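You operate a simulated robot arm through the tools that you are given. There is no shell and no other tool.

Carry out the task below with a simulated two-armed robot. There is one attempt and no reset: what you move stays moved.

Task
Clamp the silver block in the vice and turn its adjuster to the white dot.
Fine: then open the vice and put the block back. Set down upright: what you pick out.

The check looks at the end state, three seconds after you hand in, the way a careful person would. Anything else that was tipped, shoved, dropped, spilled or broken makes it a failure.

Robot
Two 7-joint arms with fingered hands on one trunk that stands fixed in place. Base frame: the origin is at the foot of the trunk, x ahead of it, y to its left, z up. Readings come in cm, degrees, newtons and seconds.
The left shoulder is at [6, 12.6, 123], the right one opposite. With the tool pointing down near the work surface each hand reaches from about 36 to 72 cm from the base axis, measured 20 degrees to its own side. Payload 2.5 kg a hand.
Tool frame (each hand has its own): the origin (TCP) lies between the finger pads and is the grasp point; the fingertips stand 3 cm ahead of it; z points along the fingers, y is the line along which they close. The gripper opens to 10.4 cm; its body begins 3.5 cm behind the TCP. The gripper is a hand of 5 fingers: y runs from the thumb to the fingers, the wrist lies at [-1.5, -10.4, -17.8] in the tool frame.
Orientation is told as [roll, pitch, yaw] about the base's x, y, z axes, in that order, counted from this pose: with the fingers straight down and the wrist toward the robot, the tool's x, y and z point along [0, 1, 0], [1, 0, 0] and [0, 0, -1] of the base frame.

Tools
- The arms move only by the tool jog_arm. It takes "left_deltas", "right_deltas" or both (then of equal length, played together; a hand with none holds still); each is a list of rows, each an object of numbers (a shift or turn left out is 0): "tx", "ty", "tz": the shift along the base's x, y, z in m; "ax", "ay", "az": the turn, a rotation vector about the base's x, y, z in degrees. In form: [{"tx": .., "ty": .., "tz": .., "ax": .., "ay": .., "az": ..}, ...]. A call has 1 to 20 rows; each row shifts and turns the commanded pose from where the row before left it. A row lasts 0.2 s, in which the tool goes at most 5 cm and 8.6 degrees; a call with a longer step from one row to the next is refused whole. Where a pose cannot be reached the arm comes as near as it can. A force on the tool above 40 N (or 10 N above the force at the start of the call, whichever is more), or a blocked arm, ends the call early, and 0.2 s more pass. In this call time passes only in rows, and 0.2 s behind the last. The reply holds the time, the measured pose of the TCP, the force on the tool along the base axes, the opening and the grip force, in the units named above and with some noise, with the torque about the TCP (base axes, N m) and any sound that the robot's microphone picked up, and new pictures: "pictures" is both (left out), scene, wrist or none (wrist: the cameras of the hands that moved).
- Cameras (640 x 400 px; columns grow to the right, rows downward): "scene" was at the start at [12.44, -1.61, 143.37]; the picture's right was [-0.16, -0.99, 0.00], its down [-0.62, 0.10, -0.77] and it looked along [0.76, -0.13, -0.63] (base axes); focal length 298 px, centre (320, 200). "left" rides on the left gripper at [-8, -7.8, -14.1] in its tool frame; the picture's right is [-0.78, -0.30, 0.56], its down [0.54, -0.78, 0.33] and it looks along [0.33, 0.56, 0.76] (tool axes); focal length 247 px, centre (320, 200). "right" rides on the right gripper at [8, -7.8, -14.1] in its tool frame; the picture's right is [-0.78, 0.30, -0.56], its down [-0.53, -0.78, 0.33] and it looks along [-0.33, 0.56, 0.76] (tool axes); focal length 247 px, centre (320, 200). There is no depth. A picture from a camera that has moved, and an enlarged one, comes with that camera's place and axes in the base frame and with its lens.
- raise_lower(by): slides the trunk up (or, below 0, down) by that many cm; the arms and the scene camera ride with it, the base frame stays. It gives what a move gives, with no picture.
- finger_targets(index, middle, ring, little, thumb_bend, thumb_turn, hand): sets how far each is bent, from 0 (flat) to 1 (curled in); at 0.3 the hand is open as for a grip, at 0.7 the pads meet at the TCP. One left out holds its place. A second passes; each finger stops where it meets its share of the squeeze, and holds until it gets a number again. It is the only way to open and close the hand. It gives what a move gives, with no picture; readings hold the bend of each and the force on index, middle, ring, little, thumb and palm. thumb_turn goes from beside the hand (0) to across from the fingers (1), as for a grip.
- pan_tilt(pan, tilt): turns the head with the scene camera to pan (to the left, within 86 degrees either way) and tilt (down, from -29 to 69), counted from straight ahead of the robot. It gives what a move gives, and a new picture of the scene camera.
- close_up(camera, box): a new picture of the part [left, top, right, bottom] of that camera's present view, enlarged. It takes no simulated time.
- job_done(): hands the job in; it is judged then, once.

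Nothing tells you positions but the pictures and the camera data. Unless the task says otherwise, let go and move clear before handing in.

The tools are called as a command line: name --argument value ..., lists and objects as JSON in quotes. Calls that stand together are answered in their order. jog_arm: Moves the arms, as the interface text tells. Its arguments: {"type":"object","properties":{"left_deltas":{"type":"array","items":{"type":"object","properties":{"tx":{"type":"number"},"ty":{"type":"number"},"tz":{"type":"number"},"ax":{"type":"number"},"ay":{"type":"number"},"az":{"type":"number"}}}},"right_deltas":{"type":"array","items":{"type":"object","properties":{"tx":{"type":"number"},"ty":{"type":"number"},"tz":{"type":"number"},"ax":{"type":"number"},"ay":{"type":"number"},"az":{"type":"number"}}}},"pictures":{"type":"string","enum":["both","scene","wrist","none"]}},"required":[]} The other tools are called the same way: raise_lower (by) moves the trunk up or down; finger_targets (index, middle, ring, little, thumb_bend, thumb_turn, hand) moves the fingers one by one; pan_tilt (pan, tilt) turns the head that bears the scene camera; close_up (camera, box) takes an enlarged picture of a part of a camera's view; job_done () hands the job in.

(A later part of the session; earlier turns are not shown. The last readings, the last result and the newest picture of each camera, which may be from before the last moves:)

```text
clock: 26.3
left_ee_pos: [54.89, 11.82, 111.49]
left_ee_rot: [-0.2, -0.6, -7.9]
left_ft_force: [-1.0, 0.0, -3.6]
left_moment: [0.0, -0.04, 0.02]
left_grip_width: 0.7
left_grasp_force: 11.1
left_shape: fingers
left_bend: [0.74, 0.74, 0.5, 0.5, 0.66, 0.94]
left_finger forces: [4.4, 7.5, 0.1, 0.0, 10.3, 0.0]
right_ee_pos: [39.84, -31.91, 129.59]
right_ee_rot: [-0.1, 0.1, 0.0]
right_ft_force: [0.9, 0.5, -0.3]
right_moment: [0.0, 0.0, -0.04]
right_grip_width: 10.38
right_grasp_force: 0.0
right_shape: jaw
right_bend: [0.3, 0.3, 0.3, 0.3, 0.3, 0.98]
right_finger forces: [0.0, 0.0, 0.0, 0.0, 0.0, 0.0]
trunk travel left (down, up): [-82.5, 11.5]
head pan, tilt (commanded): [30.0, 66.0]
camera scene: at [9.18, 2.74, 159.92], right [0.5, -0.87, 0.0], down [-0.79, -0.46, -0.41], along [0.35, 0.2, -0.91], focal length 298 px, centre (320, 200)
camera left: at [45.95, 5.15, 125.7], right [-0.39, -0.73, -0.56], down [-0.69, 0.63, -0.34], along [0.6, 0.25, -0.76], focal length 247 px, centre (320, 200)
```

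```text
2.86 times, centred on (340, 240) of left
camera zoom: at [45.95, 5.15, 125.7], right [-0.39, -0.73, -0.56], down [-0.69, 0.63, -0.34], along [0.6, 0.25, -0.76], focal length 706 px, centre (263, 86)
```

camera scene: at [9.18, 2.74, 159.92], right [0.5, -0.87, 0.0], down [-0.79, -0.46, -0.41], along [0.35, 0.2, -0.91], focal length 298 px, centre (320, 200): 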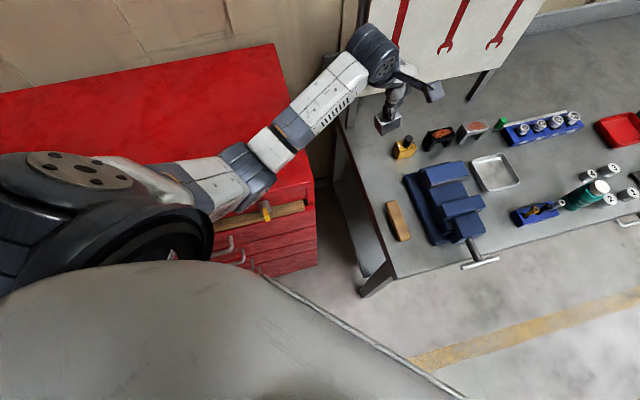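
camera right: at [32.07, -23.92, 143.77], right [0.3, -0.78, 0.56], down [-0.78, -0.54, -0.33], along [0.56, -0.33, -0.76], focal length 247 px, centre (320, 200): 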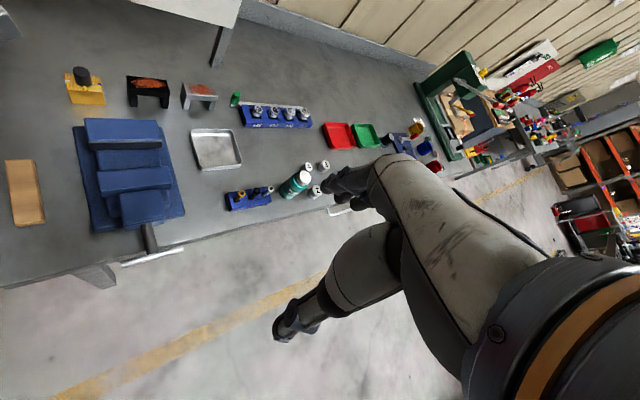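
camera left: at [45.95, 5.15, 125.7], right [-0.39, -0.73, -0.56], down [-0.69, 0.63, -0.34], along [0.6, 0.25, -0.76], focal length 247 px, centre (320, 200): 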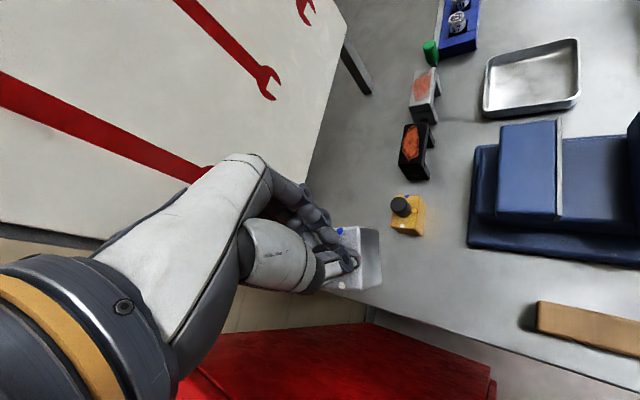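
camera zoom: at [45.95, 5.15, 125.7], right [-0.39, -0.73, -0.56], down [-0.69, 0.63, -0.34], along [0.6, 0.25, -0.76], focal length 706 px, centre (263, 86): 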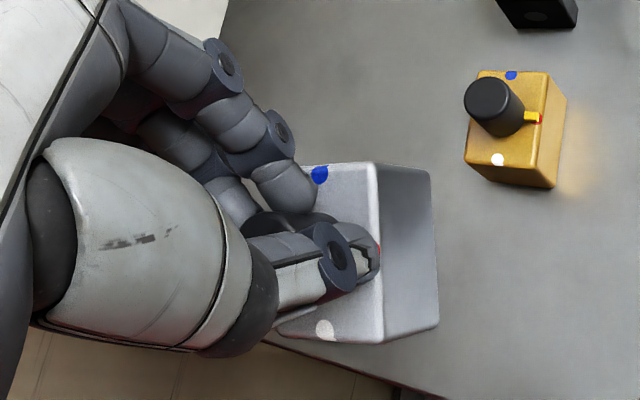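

The block slipped a bit more in the grip, about 15° off, so I'll rotate -15° as I descend and set it down gently at its original place.

jog_arm --left_deltas '[{"tx": 0.001, "ty": -0.001, "tz": -0.034, "az": -3.75}, {"tx": 0.001, "ty": -0.001, "tz": -0.034, "az": -3.75}, {"tx": 0.001, "ty": -0.001, "tz": -0.034, "az": -3.75}, {"tz": -0.033, "az": -3.75}]' --pictures "wrist"

close_up --camera "left" --box '[240, 150, 480, 310]'

close_up --camera "right" --box '[0, 20, 140, 120]'

```text
clock: 27.3
left_ee_pos: [55.15, 11.53, 97.94]
left_ee_rot: [-0.2, -0.6, -23.1]
left_ft_force: [0.1, 0.6, 0.6]
left_moment: [0.01, -0.01, 0.02]
left_grip_width: 0.0
left_grasp_force: 0.2
left_shape: fingers
left_bend: [0.75, 0.75, 0.5, 0.5, 0.72, 0.95]
left_finger forces: [0.0, 0.0, 0.1, 0.0, 0.0, 0.0]
right_ee_pos: [39.94, -31.93, 129.57]
right_ee_rot: [0.0, 0.0, 0.0]
right_ft_force: [0.0, -0.7, 0.7]
right_moment: [0.03, 0.01, 0.02]
right_grip_width: 10.41
right_grasp_force: 0.0
right_shape: jaw
right_bend: [0.3, 0.3, 0.3, 0.3, 0.3, 0.98]
right_finger forces: [0.0, 0.0, 0.0, 0.0, 0.0, 0.0]
trunk travel left (down, up): [-82.5, 11.5]
head pan, tilt (commanded): [30.0, 66.0]
camera left: at [44.71, 7.46, 112.14], right [-0.57, -0.6, -0.56], down [-0.5, 0.79, -0.34], along [0.65, 0.08, -0.76], focal length 247 px, centre (320, 200)
```

left: 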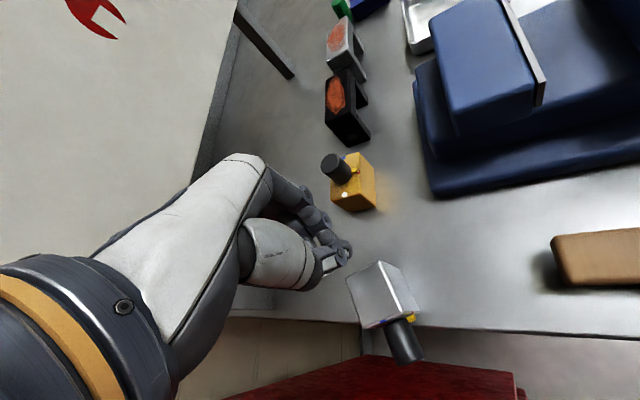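

```text
2.50 times, centred on (360, 230) of left
camera zoom: at [44.71, 7.46, 112.14], right [-0.57, -0.6, -0.56], down [-0.5, 0.79, -0.34], along [0.65, 0.08, -0.76], focal length 617 px, centre (220, 125)
```

zoom: 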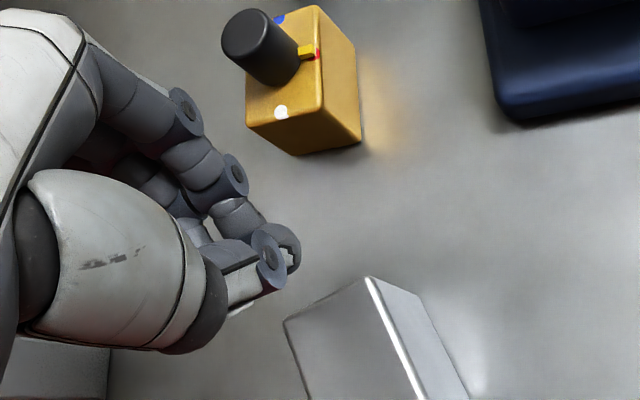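

```text
4.00 times, centred on (70, 70) of right
camera zoom: at [32.08, -23.83, 143.76], right [0.3, -0.78, 0.56], down [-0.78, -0.53, -0.33], along [0.55, -0.33, -0.76], focal length 988 px, centre (1320, 720)
```

zoom: 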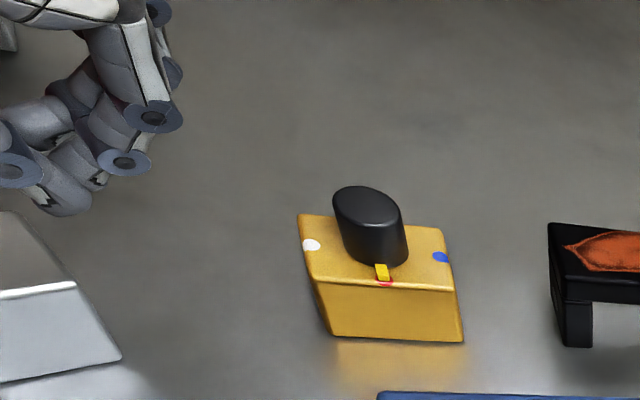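

The block slipped out of the grip during the descent and is lying on its side near the bench's left edge. I'll hold the hand still and check exactly how it lies.

pan_tilt --pan 13 --tilt 48

close_up --camera "scene" --box '[270, 190, 370, 290]'

close_up --camera "left" --box '[320, 240, 460, 380]'

```text
clock: 28.1
left_ee_pos: [55.1, 11.58, 97.99]
left_ee_rot: [-0.2, -0.6, -22.9]
left_ft_force: [-0.4, 0.5, -0.6]
left_moment: [-0.02, 0.01, -0.02]
left_grip_width: 0.02
left_grasp_force: 0.0
left_shape: fingers
left_bend: [0.75, 0.75, 0.5, 0.5, 0.72, 0.95]
left_finger forces: [0.0, 0.1, 0.1, 0.0, 0.0, 0.1]
right_ee_pos: [39.86, -31.94, 129.6]
right_ee_rot: [0.1, 0.1, 0.1]
right_ft_force: [0.2, 0.0, 0.4]
right_moment: [-0.01, -0.05, 0.0]
right_grip_width: 10.39
right_grasp_force: 0.0
right_shape: jaw
right_bend: [0.3, 0.3, 0.3, 0.3, 0.3, 0.98]
right_finger forces: [0.0, 0.0, 0.1, 0.0, 0.0, 0.0]
trunk travel left (down, up): [-82.5, 11.5]
head pan, tilt (commanded): [13.0, 48.0]
camera scene: at [11.67, 1.56, 162.11], right [0.23, -0.97, 0.0], down [-0.72, -0.17, -0.67], along [0.65, 0.15, -0.74], focal length 298 px, centre (320, 200)
```

scene: 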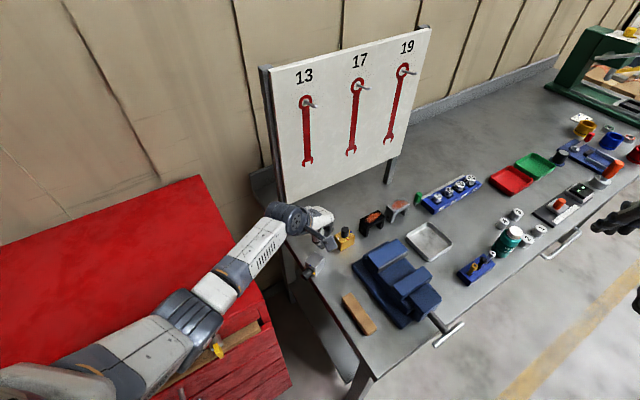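

```text
4.00 times, centred on (320, 240) of scene
camera zoom: at [11.67, 1.56, 162.11], right [0.23, -0.97, 0.0], down [-0.72, -0.17, -0.67], along [0.65, 0.15, -0.74], focal length 1191 px, centre (320, 40)
```

zoom: 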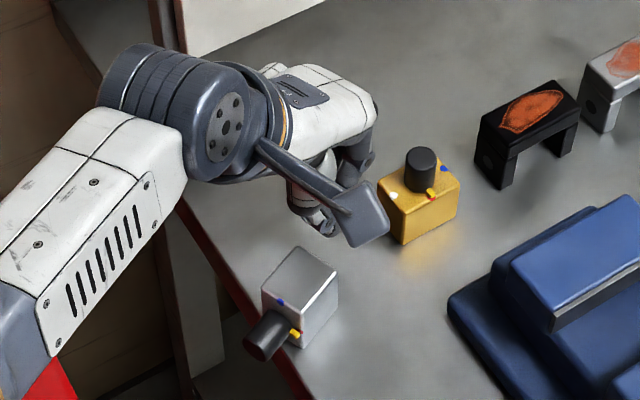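

```text
2.86 times, centred on (390, 310) of left
camera zoom: at [44.7, 7.44, 112.2], right [-0.57, -0.6, -0.56], down [-0.5, 0.79, -0.34], along [0.65, 0.08, -0.76], focal length 706 px, centre (120, -114)
```

zoom: 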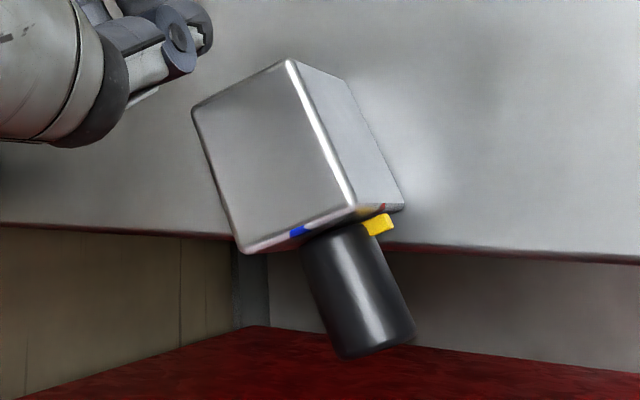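

The block is standing on its short white-dot face with the knob sticking out horizontally over the bench's left edge. It's stable, its centre is about 2.8 cm inside the edge, and nothing else was touched. I'll raise the hand and open it, then plan to pinch the knob from above so the block tips back upright.

jog_arm --left_deltas '[{"tx": -0.01, "tz": 0.03, "az": 6}, {"tx": -0.01, "tz": 0.03, "az": 8}, {"tx": -0.01, "tz": 0.02, "az": 8}, {"tx": -0.01, "tz": 0.02, "az": 8}]' --pictures "none"

finger_targets --hand "left" --index 0.5 --middle 0.5 --thumb_bend 0.5 --thumb_turn 1.0

jog_arm --left_deltas '[{"tx": -0.005, "az": 8}, {"tx": -0.005, "ty": 0.005, "az": 8}, {"tx": -0.005, "ty": 0.005, "az": 8}]' --pictures "both"

close_up --camera "scene" --box '[270, 200, 370, 290]'

close_up --camera "left" --box '[260, 180, 440, 340]'

```text
clock: 29.1
left_ee_pos: [51.08, 11.6, 108.07]
left_ee_rot: [-0.3, -0.6, 7.2]
left_ft_force: [0.0, 0.1, 0.2]
left_moment: [0.05, 0.01, 0.0]
left_grip_width: 0.0
left_grasp_force: 0.2
left_shape: fingers
left_bend: [0.75, 0.75, 0.5, 0.5, 0.72, 0.95]
left_finger forces: [0.1, 0.0, 0.1, 0.0, 0.0, 0.0]
right_ee_pos: [39.82, -31.96, 129.53]
right_ee_rot: [0.0, 0.1, 0.0]
right_ft_force: [0.6, -1.0, 0.0]
right_moment: [0.0, -0.02, 0.0]
right_grip_width: 10.37
right_grasp_force: 0.1
right_shape: jaw
right_bend: [0.3, 0.3, 0.3, 0.3, 0.3, 0.98]
right_finger forces: [0.0, 0.1, 0.1, 0.1, 0.1, 0.0]
trunk travel left (down, up): [-82.5, 11.5]
head pan, tilt (commanded): [13.0, 48.0]
```

```text
clock: 30.1
left_ee_pos: [51.27, 11.46, 108.04]
left_ee_rot: [-0.2, -0.6, 6.9]
left_ft_force: [1.0, 1.2, 0.1]
left_moment: [-0.01, 0.02, 0.0]
left_grip_width: 5.13
left_grasp_force: 0.1
left_shape: fingers
left_bend: [0.5, 0.5, 0.5, 0.5, 0.5, 1.0]
left_finger forces: [0.0, 0.0, 0.1, 0.0, 0.1, 0.0]
right_ee_pos: [39.92, -31.92, 129.56]
right_ee_rot: [0.0, 0.1, 0.0]
right_ft_force: [0.1, -0.6, 0.0]
right_moment: [0.01, -0.02, 0.05]
right_grip_width: 10.35
right_grasp_force: 0.2
right_shape: jaw
right_bend: [0.3, 0.3, 0.3, 0.3, 0.3, 0.98]
right_finger forces: [0.0, 0.1, 0.0, 0.0, 0.0, 0.1]
trunk travel left (down, up): [-82.5, 11.5]
head pan, tilt (commanded): [13.0, 48.0]
```

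```text
clock: 30.9
left_ee_pos: [49.59, 12.55, 108.0]
left_ee_rot: [-0.3, -0.6, 31.1]
left_ft_force: [-0.1, 0.0, 0.3]
left_moment: [-0.03, -0.01, 0.03]
left_grip_width: 5.11
left_grasp_force: 0.1
left_shape: fingers
left_bend: [0.5, 0.5, 0.5, 0.5, 0.5, 1.0]
left_finger forces: [0.0, 0.1, 0.0, 0.0, 0.0, 0.1]
right_ee_pos: [39.92, -31.74, 129.47]
right_ee_rot: [0.0, 0.1, 0.0]
right_ft_force: [0.9, 0.5, 0.0]
right_moment: [-0.02, -0.02, 0.02]
right_grip_width: 10.38
right_grasp_force: 0.0
right_shape: jaw
right_bend: [0.3, 0.3, 0.3, 0.3, 0.3, 0.98]
right_finger forces: [0.1, 0.0, 0.0, 0.0, 0.0, 0.0]
trunk travel left (down, up): [-82.5, 11.5]
head pan, tilt (commanded): [13.0, 48.0]
camera scene: at [11.67, 1.51, 162.12], right [0.22, -0.97, 0.0], down [-0.72, -0.17, -0.67], along [0.65, 0.15, -0.74], focal length 298 px, centre (320, 200)
camera left: at [46.97, 1.76, 122.2], right [0.15, -0.82, -0.56], down [-0.94, 0.06, -0.34], along [0.31, 0.57, -0.76], focal length 247 px, centre (320, 200)
```

scene: 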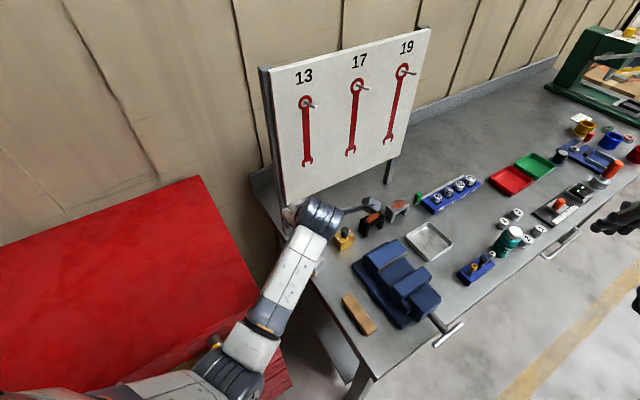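
left: 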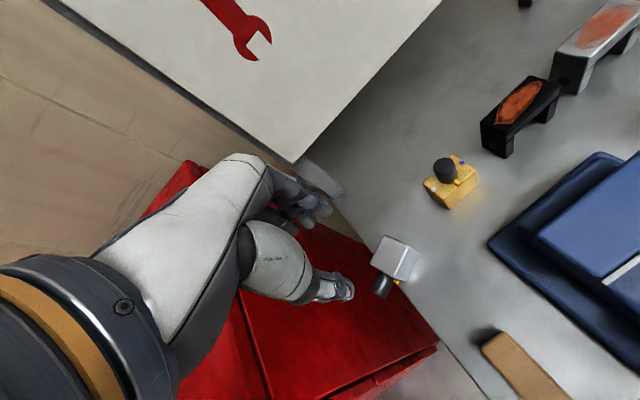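

```text
4.44 times, centred on (320, 245) of scene
camera zoom: at [11.67, 1.51, 162.12], right [0.22, -0.97, 0.0], down [-0.72, -0.17, -0.67], along [0.65, 0.15, -0.74], focal length 1324 px, centre (320, 0)
```

zoom: 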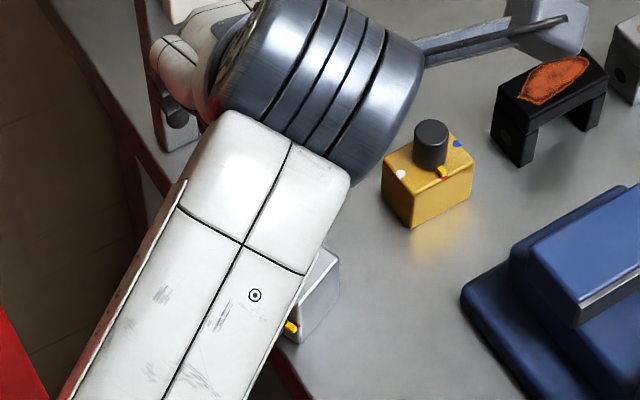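

```text
2.50 times, centred on (350, 260) of left
camera zoom: at [46.97, 1.76, 122.2], right [0.15, -0.82, -0.56], down [-0.94, 0.06, -0.34], along [0.31, 0.57, -0.76], focal length 617 px, centre (245, 50)
```

zoom: 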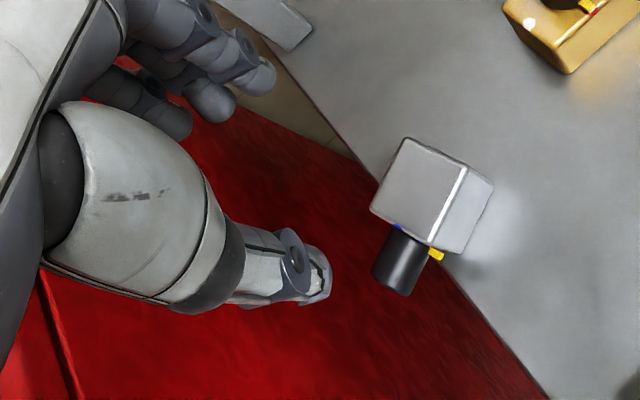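

I can see the fallen block clearly; its knob centre is near (47.8,13.8,90.3) and its axis points at about 157°. I'll continue turning the hand to yaw ~67° over the knob.

jog_arm --left_deltas '[{"tx": -0.003, "ty": 0.002, "az": 7.2}, {"tx": -0.003, "ty": 0.002, "az": 7.2}, {"tx": -0.004, "ty": 0.003, "az": 7.2}, {"tx": -0.004, "ty": 0.003, "az": 7.2}, {"tx": -0.003, "ty": 0.002, "az": 7.2}]' --pictures "both"

close_up --camera "left" --box '[240, 180, 440, 340]'

```text
clock: 32.0
left_ee_pos: [48.32, 20.95, 107.92]
left_ee_rot: [3.3, -8.0, 65.2]
left_ft_force: [0.3, -0.2, 0.6]
left_moment: [-0.02, -0.02, 0.03]
left_grip_width: 5.15
left_grasp_force: 0.2
left_shape: fingers
left_bend: [0.5, 0.5, 0.5, 0.5, 0.5, 1.0]
left_finger forces: [0.1, 0.0, 0.0, 0.0, 0.0, 0.0]
right_ee_pos: [39.88, -31.95, 129.57]
right_ee_rot: [0.0, 0.1, 0.0]
right_ft_force: [0.3, 0.3, 0.9]
right_moment: [0.01, 0.01, -0.03]
right_grip_width: 10.4
right_grasp_force: 0.1
right_shape: jaw
right_bend: [0.3, 0.3, 0.3, 0.3, 0.3, 0.98]
right_finger forces: [0.0, 0.0, 0.0, 0.0, 0.0, 0.0]
trunk travel left (down, up): [-82.5, 11.5]
head pan, tilt (commanded): [13.0, 48.0]
stopped in row 5 (left hand): the arm was blocked; the commanded pose is now the measured one
camera scene: at [11.69, 1.57, 162.11], right [0.23, -0.97, 0.0], down [-0.72, -0.17, -0.67], along [0.65, 0.15, -0.74], focal length 298 px, centre (320, 200)
camera left: at [52.25, 8.7, 120.4], right [0.59, -0.5, -0.64], down [-0.81, -0.43, -0.41], along [-0.07, 0.75, -0.65], focal length 247 px, centre (320, 200)
```

scene: 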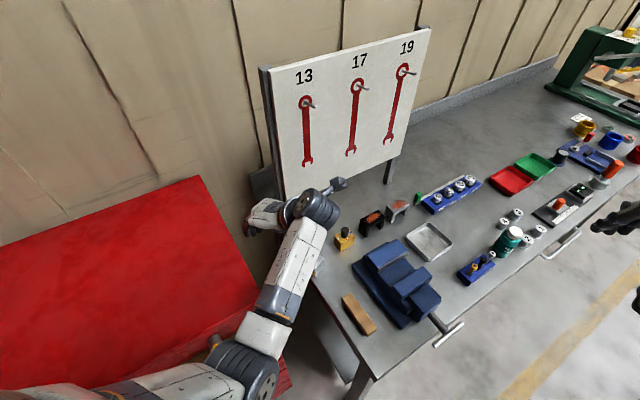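
left: 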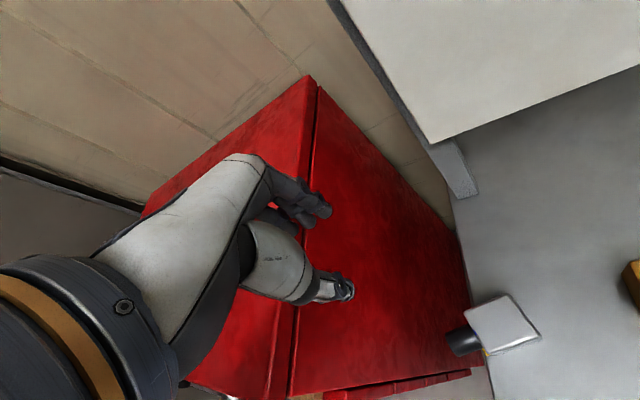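

```text
2.50 times, centred on (340, 260) of left
camera zoom: at [52.25, 8.7, 120.4], right [0.59, -0.5, -0.64], down [-0.81, -0.43, -0.41], along [-0.07, 0.75, -0.65], focal length 617 px, centre (270, 50)
```

zoom: 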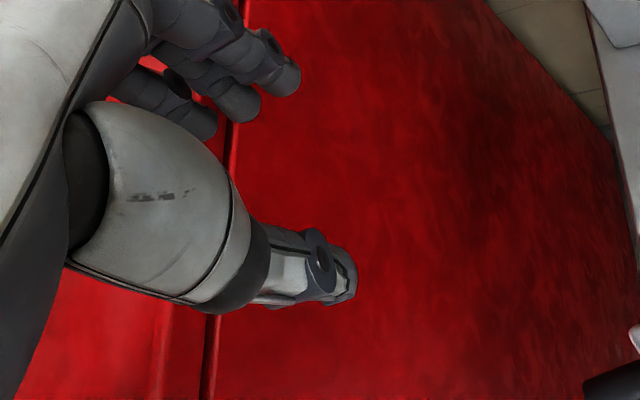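

A yaw of 65° is out of reach here, so a knob pinch from above won't work. Instead I'll use one extended finger as a poker and gently tip the block inward onto its base by pushing its upper edge away from the bench edge. First I'll back off and reorient the hand.

jog_arm --left_deltas '[{"tz": 0.01, "ty": -0.01, "az": -8}, {"ty": -0.01, "az": -8}, {"ty": -0.01, "az": -8}, {"ty": -0.01, "az": -8}, {"ty": -0.01, "az": -8}, {"ty": -0.01, "az": -8}, {"az": -8}, {"az": -8}, {"az": -8}, {"az": -8}, {"az": -8}]' --pictures "none"

finger_targets --hand "left" --index 0.55 --middle 1.0 --ring 1.0 --little 1.0 --thumb_bend 0.3 --thumb_turn 0.0

close_up --camera "left" --box '[200, 120, 440, 320]'

close_up --camera "scene" --box '[220, 150, 380, 290]'

```text
clock: 34.4
left_ee_pos: [48.23, 14.94, 108.84]
left_ee_rot: [3.4, -8.1, -23.1]
left_ft_force: [-0.1, 0.3, 0.6]
left_moment: [0.02, 0.02, 0.0]
left_grip_width: 5.16
left_grasp_force: 0.1
left_shape: fingers
left_bend: [0.5, 0.5, 0.5, 0.5, 0.5, 1.0]
left_finger forces: [0.0, 0.1, 0.0, 0.0, 0.0, 0.0]
right_ee_pos: [39.99, -31.89, 129.57]
right_ee_rot: [0.0, 0.1, 0.1]
right_ft_force: [-0.3, 0.1, 0.0]
right_moment: [0.03, 0.02, 0.01]
right_grip_width: 10.36
right_grasp_force: 0.1
right_shape: jaw
right_bend: [0.3, 0.3, 0.3, 0.3, 0.3, 0.98]
right_finger forces: [0.0, 0.0, 0.0, 0.0, 0.1, 0.0]
trunk travel left (down, up): [-82.5, 11.5]
head pan, tilt (commanded): [13.0, 48.0]
```

```text
clock: 35.4
left_ee_pos: [48.17, 14.96, 108.78]
left_ee_rot: [3.5, -8.1, -23.0]
left_ft_force: [-0.5, -0.2, -0.4]
left_moment: [0.0, 0.0, 0.0]
left_grip_width: 12.98
left_grasp_force: 0.1
left_shape: fingers
left_bend: [0.55, 1.0, 1.0, 1.0, 0.3, 0.0]
left_finger forces: [0.0, 0.0, 0.0, 0.1, 0.0, 0.0]
right_ee_pos: [39.96, -31.83, 129.59]
right_ee_rot: [-0.1, 0.1, -0.1]
right_ft_force: [-0.1, 0.2, -0.6]
right_moment: [0.01, 0.04, -0.01]
right_grip_width: 10.38
right_grasp_force: 0.1
right_shape: jaw
right_bend: [0.3, 0.3, 0.3, 0.3, 0.3, 0.98]
right_finger forces: [0.0, 0.0, 0.0, 0.0, 0.0, 0.1]
trunk travel left (down, up): [-82.5, 11.5]
head pan, tilt (commanded): [13.0, 48.0]
```

```text
2.00 times, centred on (320, 220) of left
camera zoom: at [35.97, 10.59, 121.29], right [-0.48, -0.6, -0.64], down [-0.45, 0.79, -0.4], along [0.75, 0.1, -0.66], focal length 494 px, centre (320, 160)
```

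zoom: 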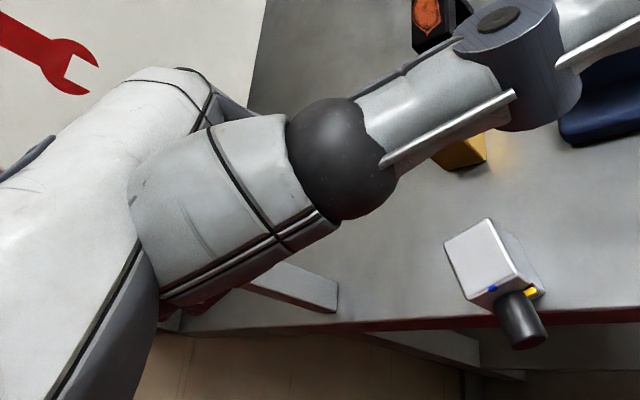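

```text
2.86 times, centred on (300, 220) of scene
camera zoom: at [11.68, 1.55, 162.11], right [0.23, -0.97, 0.0], down [-0.72, -0.17, -0.67], along [0.65, 0.15, -0.74], focal length 851 px, centre (377, 143)
```

zoom: 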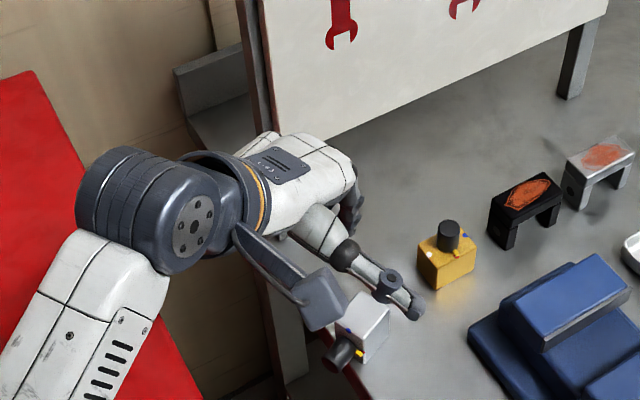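

The thumb swings into the view at turn 0. I'll put it back across from the fingers, wide open, and check the index finger.

finger_targets --hand "left" --thumb_bend 0.1 --thumb_turn 1.0 --index 0.6

close_up --camera "left" --box '[200, 120, 440, 320]'

close_up --camera "scene" --box '[220, 150, 380, 290]'

close_up --camera "right" --box '[0, 0, 120, 120]'

```text
clock: 36.4
left_ee_pos: [48.31, 14.88, 108.75]
left_ee_rot: [3.4, -8.0, -23.0]
left_ft_force: [0.5, -0.5, -0.2]
left_moment: [0.01, 0.0, -0.02]
left_grip_width: 8.08
left_grasp_force: 0.0
left_shape: fingers
left_bend: [0.6, 1.0, 1.0, 1.0, 0.1, 0.96]
left_finger forces: [0.0, 0.0, 0.1, 0.0, 0.0, 0.0]
right_ee_pos: [39.87, -31.94, 129.47]
right_ee_rot: [0.0, 0.2, -0.1]
right_ft_force: [-0.6, 0.2, -0.1]
right_moment: [0.02, 0.0, -0.03]
right_grip_width: 10.36
right_grasp_force: 0.1
right_shape: jaw
right_bend: [0.3, 0.3, 0.3, 0.3, 0.3, 0.98]
right_finger forces: [0.0, 0.0, 0.1, 0.0, 0.1, 0.0]
trunk travel left (down, up): [-82.5, 11.5]
head pan, tilt (commanded): [13.0, 48.0]
```

```text
2.00 times, centred on (320, 220) of left
camera zoom: at [35.97, 10.59, 121.29], right [-0.48, -0.6, -0.64], down [-0.45, 0.79, -0.4], along [0.75, 0.1, -0.66], focal length 494 px, centre (320, 160)
```

zoom: 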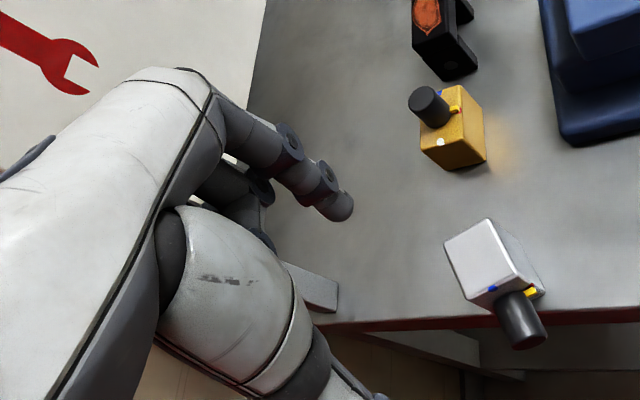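

```text
2.86 times, centred on (300, 220) of scene
camera zoom: at [11.68, 1.55, 162.11], right [0.23, -0.97, 0.0], down [-0.72, -0.17, -0.67], along [0.65, 0.15, -0.74], focal length 851 px, centre (377, 143)
```

zoom: 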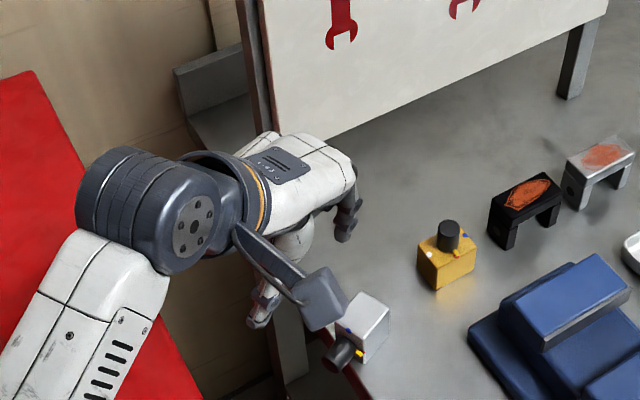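

```text
3.33 times, centred on (60, 60) of right
camera zoom: at [32.06, -23.84, 143.77], right [0.3, -0.78, 0.56], down [-0.78, -0.53, -0.33], along [0.55, -0.33, -0.76], focal length 823 px, centre (1187, 667)
```

zoom: 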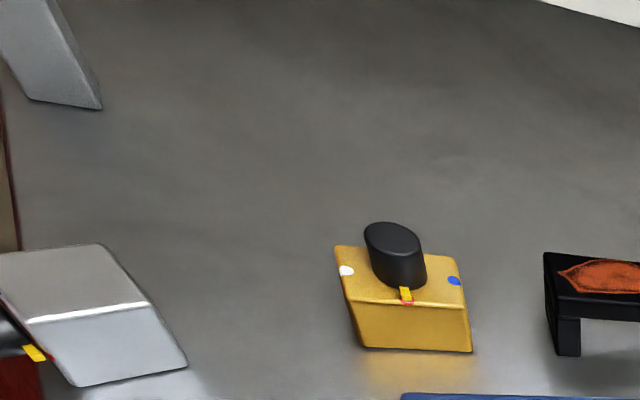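

The index finger now sticks out below the curled fingers, with its tip about 3 cm ahead of the TCP. I'll correct the hand tilt and move to just on the robot side of the block, above the knob.

jog_arm --left_deltas '[{"tx": -0.008, "ty": 0.003, "ay": 4.4}, {"tx": -0.008, "ty": 0.003, "ay": 4.3}, {"tx": -0.007, "ty": 0.002, "tz": -0.03}, {"tz": -0.03}, {"tz": -0.025}]' --pictures "both"

close_up --camera "left" --box '[260, 140, 460, 300]'

close_up --camera "scene" --box '[240, 170, 380, 290]'

```text
clock: 37.6
left_ee_pos: [45.82, 15.8, 100.33]
left_ee_rot: [0.0, 0.3, -22.8]
left_ft_force: [0.5, 0.1, 0.7]
left_moment: [0.01, -0.01, 0.01]
left_grip_width: 8.08
left_grasp_force: 0.0
left_shape: fingers
left_bend: [0.6, 1.0, 1.0, 1.0, 0.1, 0.96]
left_finger forces: [0.1, 0.0, 0.1, 0.0, 0.0, 0.0]
right_ee_pos: [39.82, -31.93, 129.57]
right_ee_rot: [-0.1, 0.1, 0.0]
right_ft_force: [0.0, 0.4, -0.4]
right_moment: [0.02, -0.02, 0.02]
right_grip_width: 10.37
right_grasp_force: 0.0
right_shape: jaw
right_bend: [0.3, 0.3, 0.3, 0.3, 0.3, 0.98]
right_finger forces: [0.0, 0.1, 0.0, 0.0, 0.0, 0.0]
trunk travel left (down, up): [-82.5, 11.5]
head pan, tilt (commanded): [13.0, 48.0]
camera scene: at [11.67, 1.56, 162.12], right [0.23, -0.97, 0.0], down [-0.72, -0.17, -0.67], along [0.65, 0.15, -0.74], focal length 298 px, centre (320, 200)
camera left: at [35.65, 11.46, 114.55], right [-0.57, -0.6, -0.56], down [-0.51, 0.79, -0.33], along [0.64, 0.1, -0.76], focal length 247 px, centre (320, 200)
```

scene: 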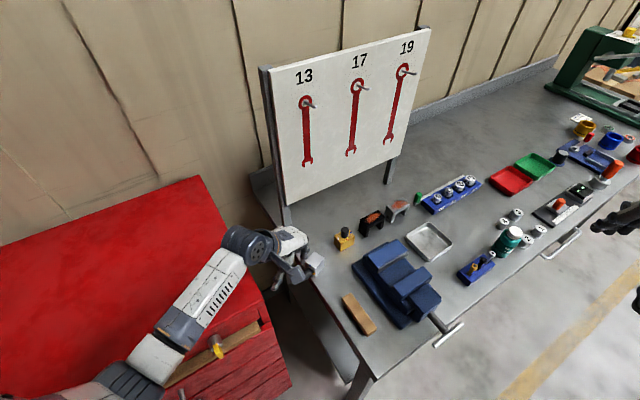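
left: 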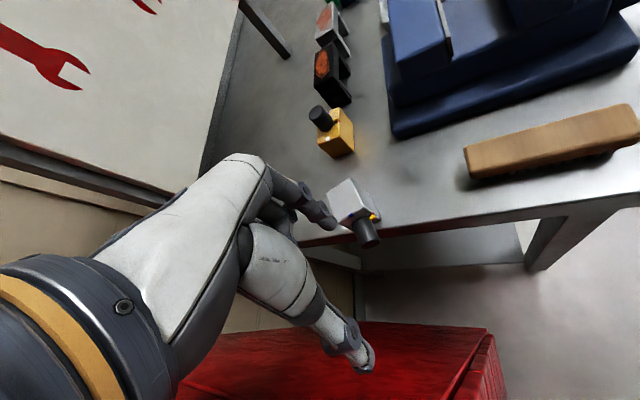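

```text
2.50 times, centred on (360, 220) of left
camera zoom: at [35.65, 11.46, 114.55], right [-0.57, -0.6, -0.56], down [-0.51, 0.79, -0.33], along [0.64, 0.1, -0.76], focal length 617 px, centre (220, 150)
```

zoom: 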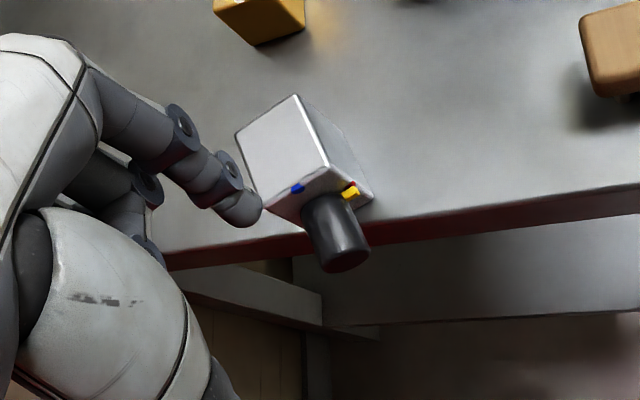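

```text
3.33 times, centred on (310, 230) of scene
camera zoom: at [11.67, 1.56, 162.12], right [0.23, -0.97, 0.0], down [-0.72, -0.17, -0.67], along [0.65, 0.15, -0.74], focal length 993 px, centre (353, 100)
```

zoom: 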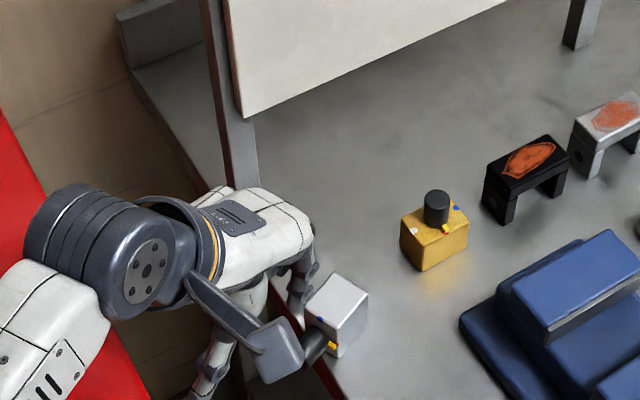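

The view confirms the block's near top edge is around (49.4,13.1,92.6), with the fingertip about 2.4 cm short of it. I'll lower the finger beside the face, just above knob height.

jog_arm --left_deltas '[{"tx": -0.0016, "ty": -0.0037, "tz": -0.02}, {"tz": -0.02}, {"tz": -0.013}]' --pictures "both"

close_up --camera "left" --box '[260, 140, 420, 260]'

close_up --camera "scene" --box '[270, 220, 350, 290]'

```text
clock: 38.4
left_ee_pos: [45.86, 15.39, 94.89]
left_ee_rot: [0.1, -0.1, -22.8]
left_ft_force: [1.2, 0.5, -0.2]
left_moment: [0.01, 0.03, 0.02]
left_grip_width: 8.09
left_grasp_force: 0.1
left_shape: fingers
left_bend: [0.6, 1.0, 1.0, 1.0, 0.1, 0.96]
left_finger forces: [0.0, 0.0, 0.0, 0.0, 0.2, 0.0]
right_ee_pos: [39.93, -31.94, 129.52]
right_ee_rot: [0.0, 0.1, 0.1]
right_ft_force: [-0.2, 0.2, -0.5]
right_moment: [0.0, 0.02, 0.01]
right_grip_width: 10.4
right_grasp_force: 0.0
right_shape: jaw
right_bend: [0.3, 0.3, 0.3, 0.3, 0.3, 0.98]
right_finger forces: [0.0, 0.0, 0.0, 0.1, 0.1, 0.0]
trunk travel left (down, up): [-82.5, 11.5]
head pan, tilt (commanded): [13.0, 48.0]
camera scene: at [11.69, 1.55, 162.11], right [0.23, -0.97, 0.0], down [-0.72, -0.17, -0.67], along [0.65, 0.15, -0.74], focal length 298 px, centre (320, 200)
camera left: at [35.53, 11.07, 109.19], right [-0.57, -0.6, -0.56], down [-0.51, 0.79, -0.33], along [0.64, 0.1, -0.76], focal length 247 px, centre (320, 200)
```

scene: 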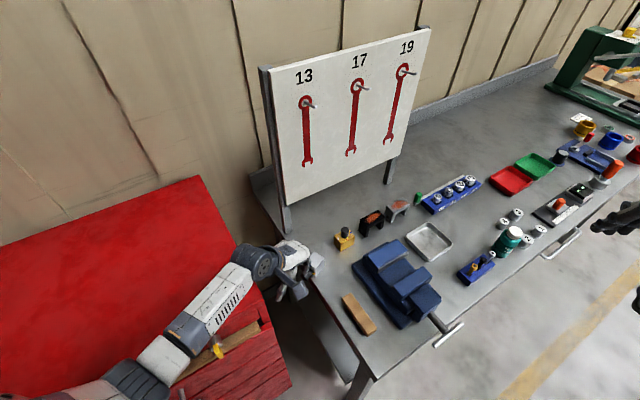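
left: 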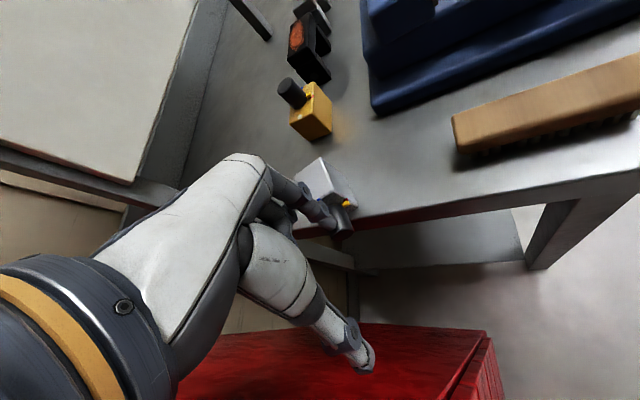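

```text
3.33 times, centred on (340, 200) of left
camera zoom: at [35.53, 11.07, 109.19], right [-0.57, -0.6, -0.56], down [-0.51, 0.79, -0.33], along [0.64, 0.1, -0.76], focal length 823 px, centre (253, 200)
```

zoom: 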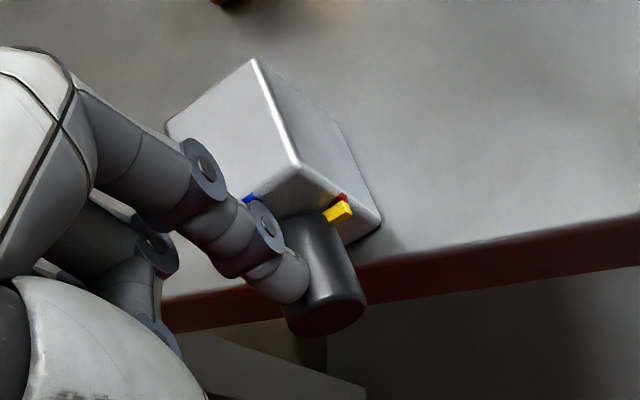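

```text
5.71 times, centred on (310, 255) of scene
camera zoom: at [11.69, 1.55, 162.11], right [0.23, -0.97, 0.0], down [-0.72, -0.17, -0.67], along [0.65, 0.15, -0.74], focal length 1702 px, centre (377, -114)
```

zoom: 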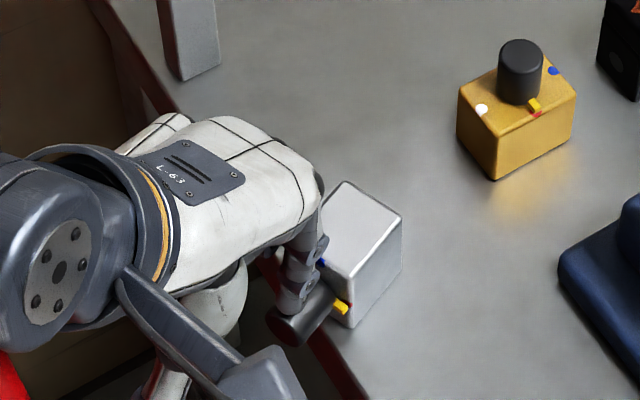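

The finger leans inward at this bend and would press the block down. I'll back off 2 cm and straighten the index so it stands vertical before pushing.

jog_arm --left_deltas '[{"tx": -0.0184, "ty": 0.0078}]' --pictures "none"

finger_targets --hand "left" --index 0.4

close_up --camera "left" --box '[260, 140, 420, 260]'

close_up --camera "scene" --box '[270, 220, 350, 290]'

```text
clock: 38.8
left_ee_pos: [43.91, 16.2, 95.07]
left_ee_rot: [0.1, 0.0, -22.7]
left_ft_force: [-0.5, -0.4, 0.5]
left_moment: [0.0, -0.01, 0.01]
left_grip_width: 8.09
left_grasp_force: 0.1
left_shape: fingers
left_bend: [0.6, 1.0, 1.0, 1.0, 0.1, 0.96]
left_finger forces: [0.0, 0.0, 0.0, 0.0, 0.1, 0.0]
right_ee_pos: [39.9, -31.94, 129.54]
right_ee_rot: [0.0, 0.2, 0.1]
right_ft_force: [0.4, -0.3, -0.1]
right_moment: [-0.02, 0.0, 0.03]
right_grip_width: 10.39
right_grasp_force: 0.1
right_shape: jaw
right_bend: [0.3, 0.3, 0.3, 0.3, 0.3, 0.98]
right_finger forces: [0.0, 0.1, 0.1, 0.1, 0.1, 0.0]
trunk travel left (down, up): [-82.5, 11.5]
head pan, tilt (commanded): [13.0, 48.0]
```

```text
clock: 39.8
left_ee_pos: [43.95, 16.23, 95.0]
left_ee_rot: [0.2, -0.1, -22.7]
left_ft_force: [-0.4, 0.0, 1.2]
left_moment: [0.0, -0.02, 0.0]
left_grip_width: 10.63
left_grasp_force: 0.0
left_shape: fingers
left_bend: [0.4, 1.0, 1.0, 1.0, 0.1, 0.96]
left_finger forces: [0.0, 0.0, 0.0, 0.0, 0.0, 0.0]
right_ee_pos: [39.85, -31.91, 129.58]
right_ee_rot: [0.1, 0.1, 0.0]
right_ft_force: [-0.2, -0.9, -0.9]
right_moment: [0.02, -0.02, 0.0]
right_grip_width: 10.38
right_grasp_force: 0.0
right_shape: jaw
right_bend: [0.3, 0.3, 0.3, 0.3, 0.3, 0.98]
right_finger forces: [0.1, 0.0, 0.0, 0.1, 0.0, 0.0]
trunk travel left (down, up): [-82.5, 11.5]
head pan, tilt (commanded): [13.0, 48.0]
```

```text
3.33 times, centred on (340, 200) of left
camera zoom: at [33.69, 11.83, 109.25], right [-0.57, -0.6, -0.56], down [-0.51, 0.79, -0.33], along [0.64, 0.1, -0.76], focal length 823 px, centre (253, 200)
```

zoom: 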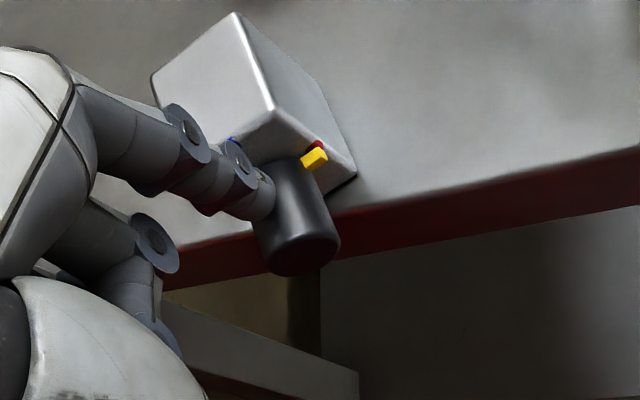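

```text
5.71 times, centred on (310, 255) of scene
camera zoom: at [11.68, 1.55, 162.11], right [0.23, -0.97, 0.0], down [-0.72, -0.17, -0.67], along [0.65, 0.15, -0.74], focal length 1702 px, centre (377, -114)
```

zoom: 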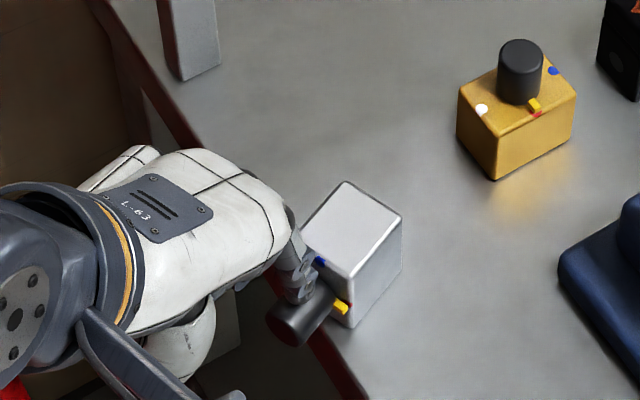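

The finger is now upright, about 1 cm from the face and just above the knob. I'll lower 4 mm and move inward to touch the block.

jog_arm --left_deltas '[{"tz": -0.004}, {"tx": 0.0036, "ty": -0.0016}, {"tx": 0.0036, "ty": -0.0016}, {"tx": 0.0036, "ty": -0.0016}]' --pictures "none"

close_up --camera "left" --box '[260, 140, 420, 260]'

close_up --camera "scene" --box '[270, 220, 350, 290]'

```text
clock: 40.8
left_ee_pos: [44.99, 15.56, 94.78]
left_ee_rot: [0.1, -0.1, -22.7]
left_ft_force: [-3.5, 0.7, 7.5]
left_moment: [-0.14, -0.22, -0.04]
left_grip_width: 10.32
left_grasp_force: 4.6
left_shape: fingers
left_bend: [0.42, 1.0, 1.0, 1.0, 0.1, 0.96]
left_finger forces: [9.3, 0.0, 0.0, 0.0, 0.1, 0.0]
right_ee_pos: [39.8, -32.0, 129.68]
right_ee_rot: [-0.1, -0.1, 0.0]
right_ft_force: [0.6, -0.1, 0.0]
right_moment: [0.01, 0.04, 0.02]
right_grip_width: 10.39
right_grasp_force: 0.1
right_shape: jaw
right_bend: [0.3, 0.3, 0.3, 0.3, 0.3, 0.98]
right_finger forces: [0.1, 0.0, 0.0, 0.1, 0.1, 0.1]
trunk travel left (down, up): [-82.5, 11.5]
head pan, tilt (commanded): [13.0, 48.0]
```

```text
3.33 times, centred on (340, 200) of left
camera zoom: at [34.7, 11.31, 108.93], right [-0.57, -0.6, -0.56], down [-0.51, 0.79, -0.33], along [0.64, 0.1, -0.76], focal length 823 px, centre (253, 200)
```

zoom: 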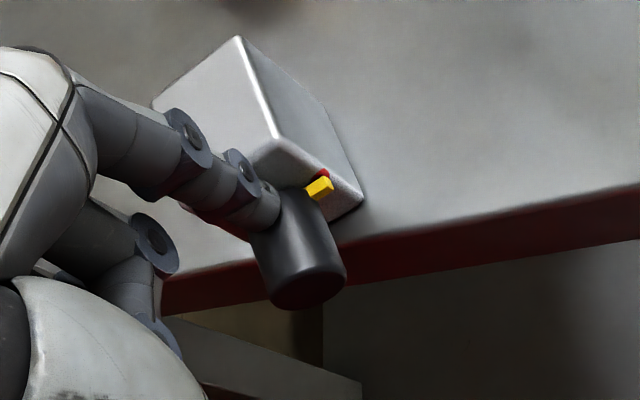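

```text
5.71 times, centred on (310, 255) of scene
camera zoom: at [11.54, 1.54, 162.14], right [0.23, -0.97, 0.0], down [-0.72, -0.17, -0.67], along [0.65, 0.15, -0.74], focal length 1702 px, centre (377, -114)
```

zoom: 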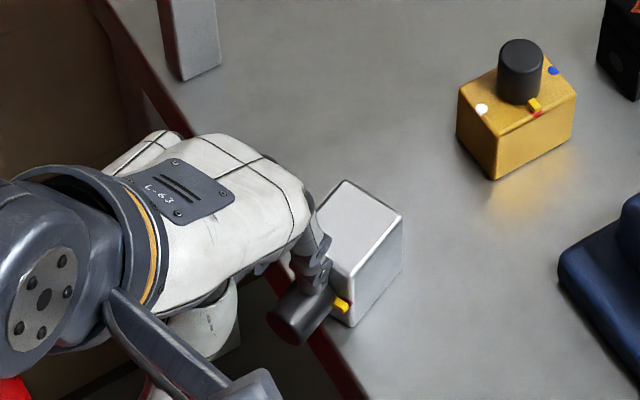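

The fingertip is pressing on the knob's top with about 7 N upward reaction, and the block hasn't moved. I'll rise 5 mm, then push along an up-and-inward arc.

jog_arm --left_deltas '[{"tz": 0.005}, {"tx": 0.0028, "ty": -0.0012, "tz": 0.001}]' --pictures "none"

close_up --camera "scene" --box '[270, 220, 350, 290]'

```text
clock: 41.4
left_ee_pos: [45.2, 15.59, 95.2]
left_ee_rot: [0.1, 0.0, -22.7]
left_ft_force: [-0.5, 0.8, 0.0]
left_moment: [-0.01, 0.02, 0.02]
left_grip_width: 10.49
left_grasp_force: 0.0
left_shape: fingers
left_bend: [0.41, 1.0, 1.0, 1.0, 0.1, 0.96]
left_finger forces: [1.3, 0.0, 0.0, 0.1, 0.0, 0.0]
right_ee_pos: [39.95, -31.81, 129.58]
right_ee_rot: [0.0, 0.0, 0.0]
right_ft_force: [-0.3, 0.2, 0.1]
right_moment: [0.02, 0.04, 0.06]
right_grip_width: 10.38
right_grasp_force: 0.1
right_shape: jaw
right_bend: [0.3, 0.3, 0.3, 0.3, 0.3, 0.98]
right_finger forces: [0.0, 0.1, 0.0, 0.0, 0.0, 0.0]
trunk travel left (down, up): [-82.5, 11.5]
head pan, tilt (commanded): [13.0, 48.0]
```

```text
5.71 times, centred on (310, 255) of scene
camera zoom: at [11.66, 1.56, 162.11], right [0.23, -0.97, 0.0], down [-0.72, -0.17, -0.67], along [0.65, 0.15, -0.74], focal length 1702 px, centre (377, -114)
```

zoom: 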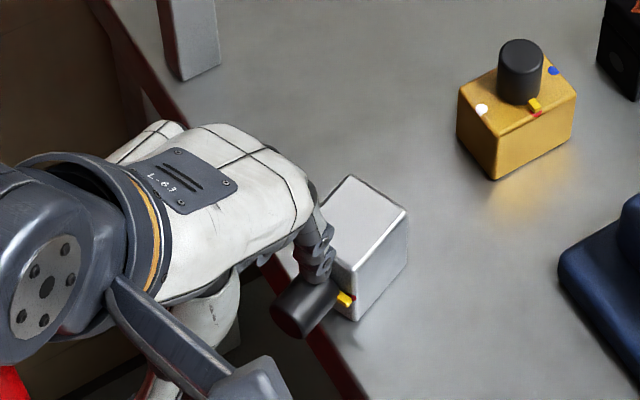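

The block has shifted only slightly inward with 1.3 N on the finger. I'll continue with the up-and-inward arc and watch whether it tips or slides.

jog_arm --left_deltas '[{"tx": 0.0032, "ty": -0.0014, "tz": 0.0035}, {"tx": 0.0032, "ty": -0.0014, "tz": 0.003}]' --pictures "none"

close_up --camera "scene" --box '[270, 220, 350, 290]'

close_up --camera "left" --box '[260, 140, 420, 260]'

```text
clock: 42.0
left_ee_pos: [45.81, 15.18, 95.92]
left_ee_rot: [0.1, 0.0, -22.7]
left_ft_force: [-2.2, 1.4, 0.6]
left_moment: [0.01, 0.0, 0.01]
left_grip_width: 10.49
left_grasp_force: 0.9
left_shape: fingers
left_bend: [0.41, 1.0, 1.0, 1.0, 0.1, 0.96]
left_finger forces: [1.1, 0.1, 0.0, 0.1, 0.0, 0.0]
right_ee_pos: [39.76, -31.88, 129.51]
right_ee_rot: [-0.1, 0.1, 0.0]
right_ft_force: [-0.4, 0.2, 0.0]
right_moment: [0.0, 0.01, 0.01]
right_grip_width: 10.35
right_grasp_force: 0.0
right_shape: jaw
right_bend: [0.3, 0.3, 0.3, 0.3, 0.3, 0.98]
right_finger forces: [0.0, 0.0, 0.0, 0.0, 0.0, 0.0]
trunk travel left (down, up): [-82.5, 11.5]
head pan, tilt (commanded): [13.0, 48.0]
```

```text
5.71 times, centred on (310, 255) of scene
camera zoom: at [11.67, 1.56, 162.12], right [0.23, -0.97, 0.0], down [-0.72, -0.17, -0.67], along [0.65, 0.15, -0.74], focal length 1702 px, centre (377, -114)
```

zoom: 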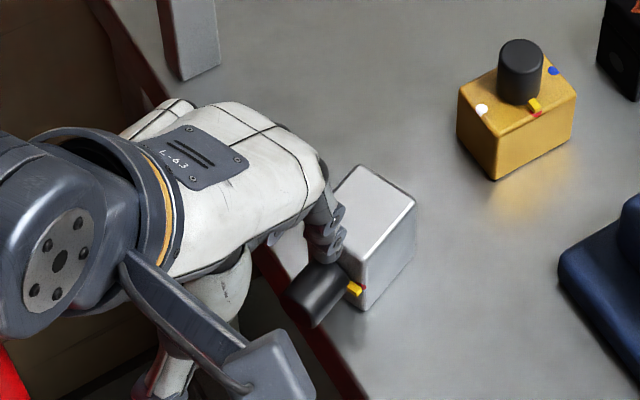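

```text
3.33 times, centred on (340, 200) of left
camera zoom: at [35.67, 10.91, 110.1], right [-0.57, -0.6, -0.56], down [-0.51, 0.79, -0.33], along [0.64, 0.1, -0.76], focal length 823 px, centre (253, 200)
```

zoom: 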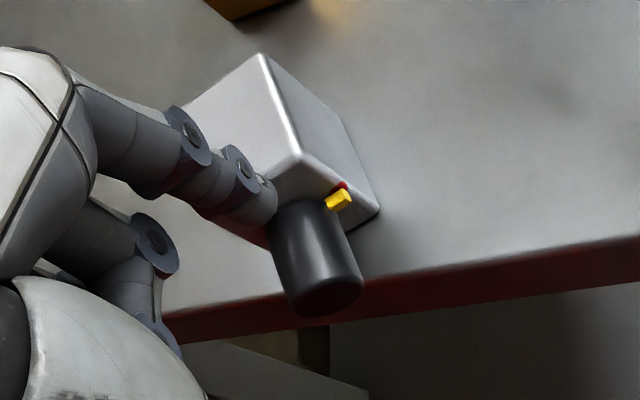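

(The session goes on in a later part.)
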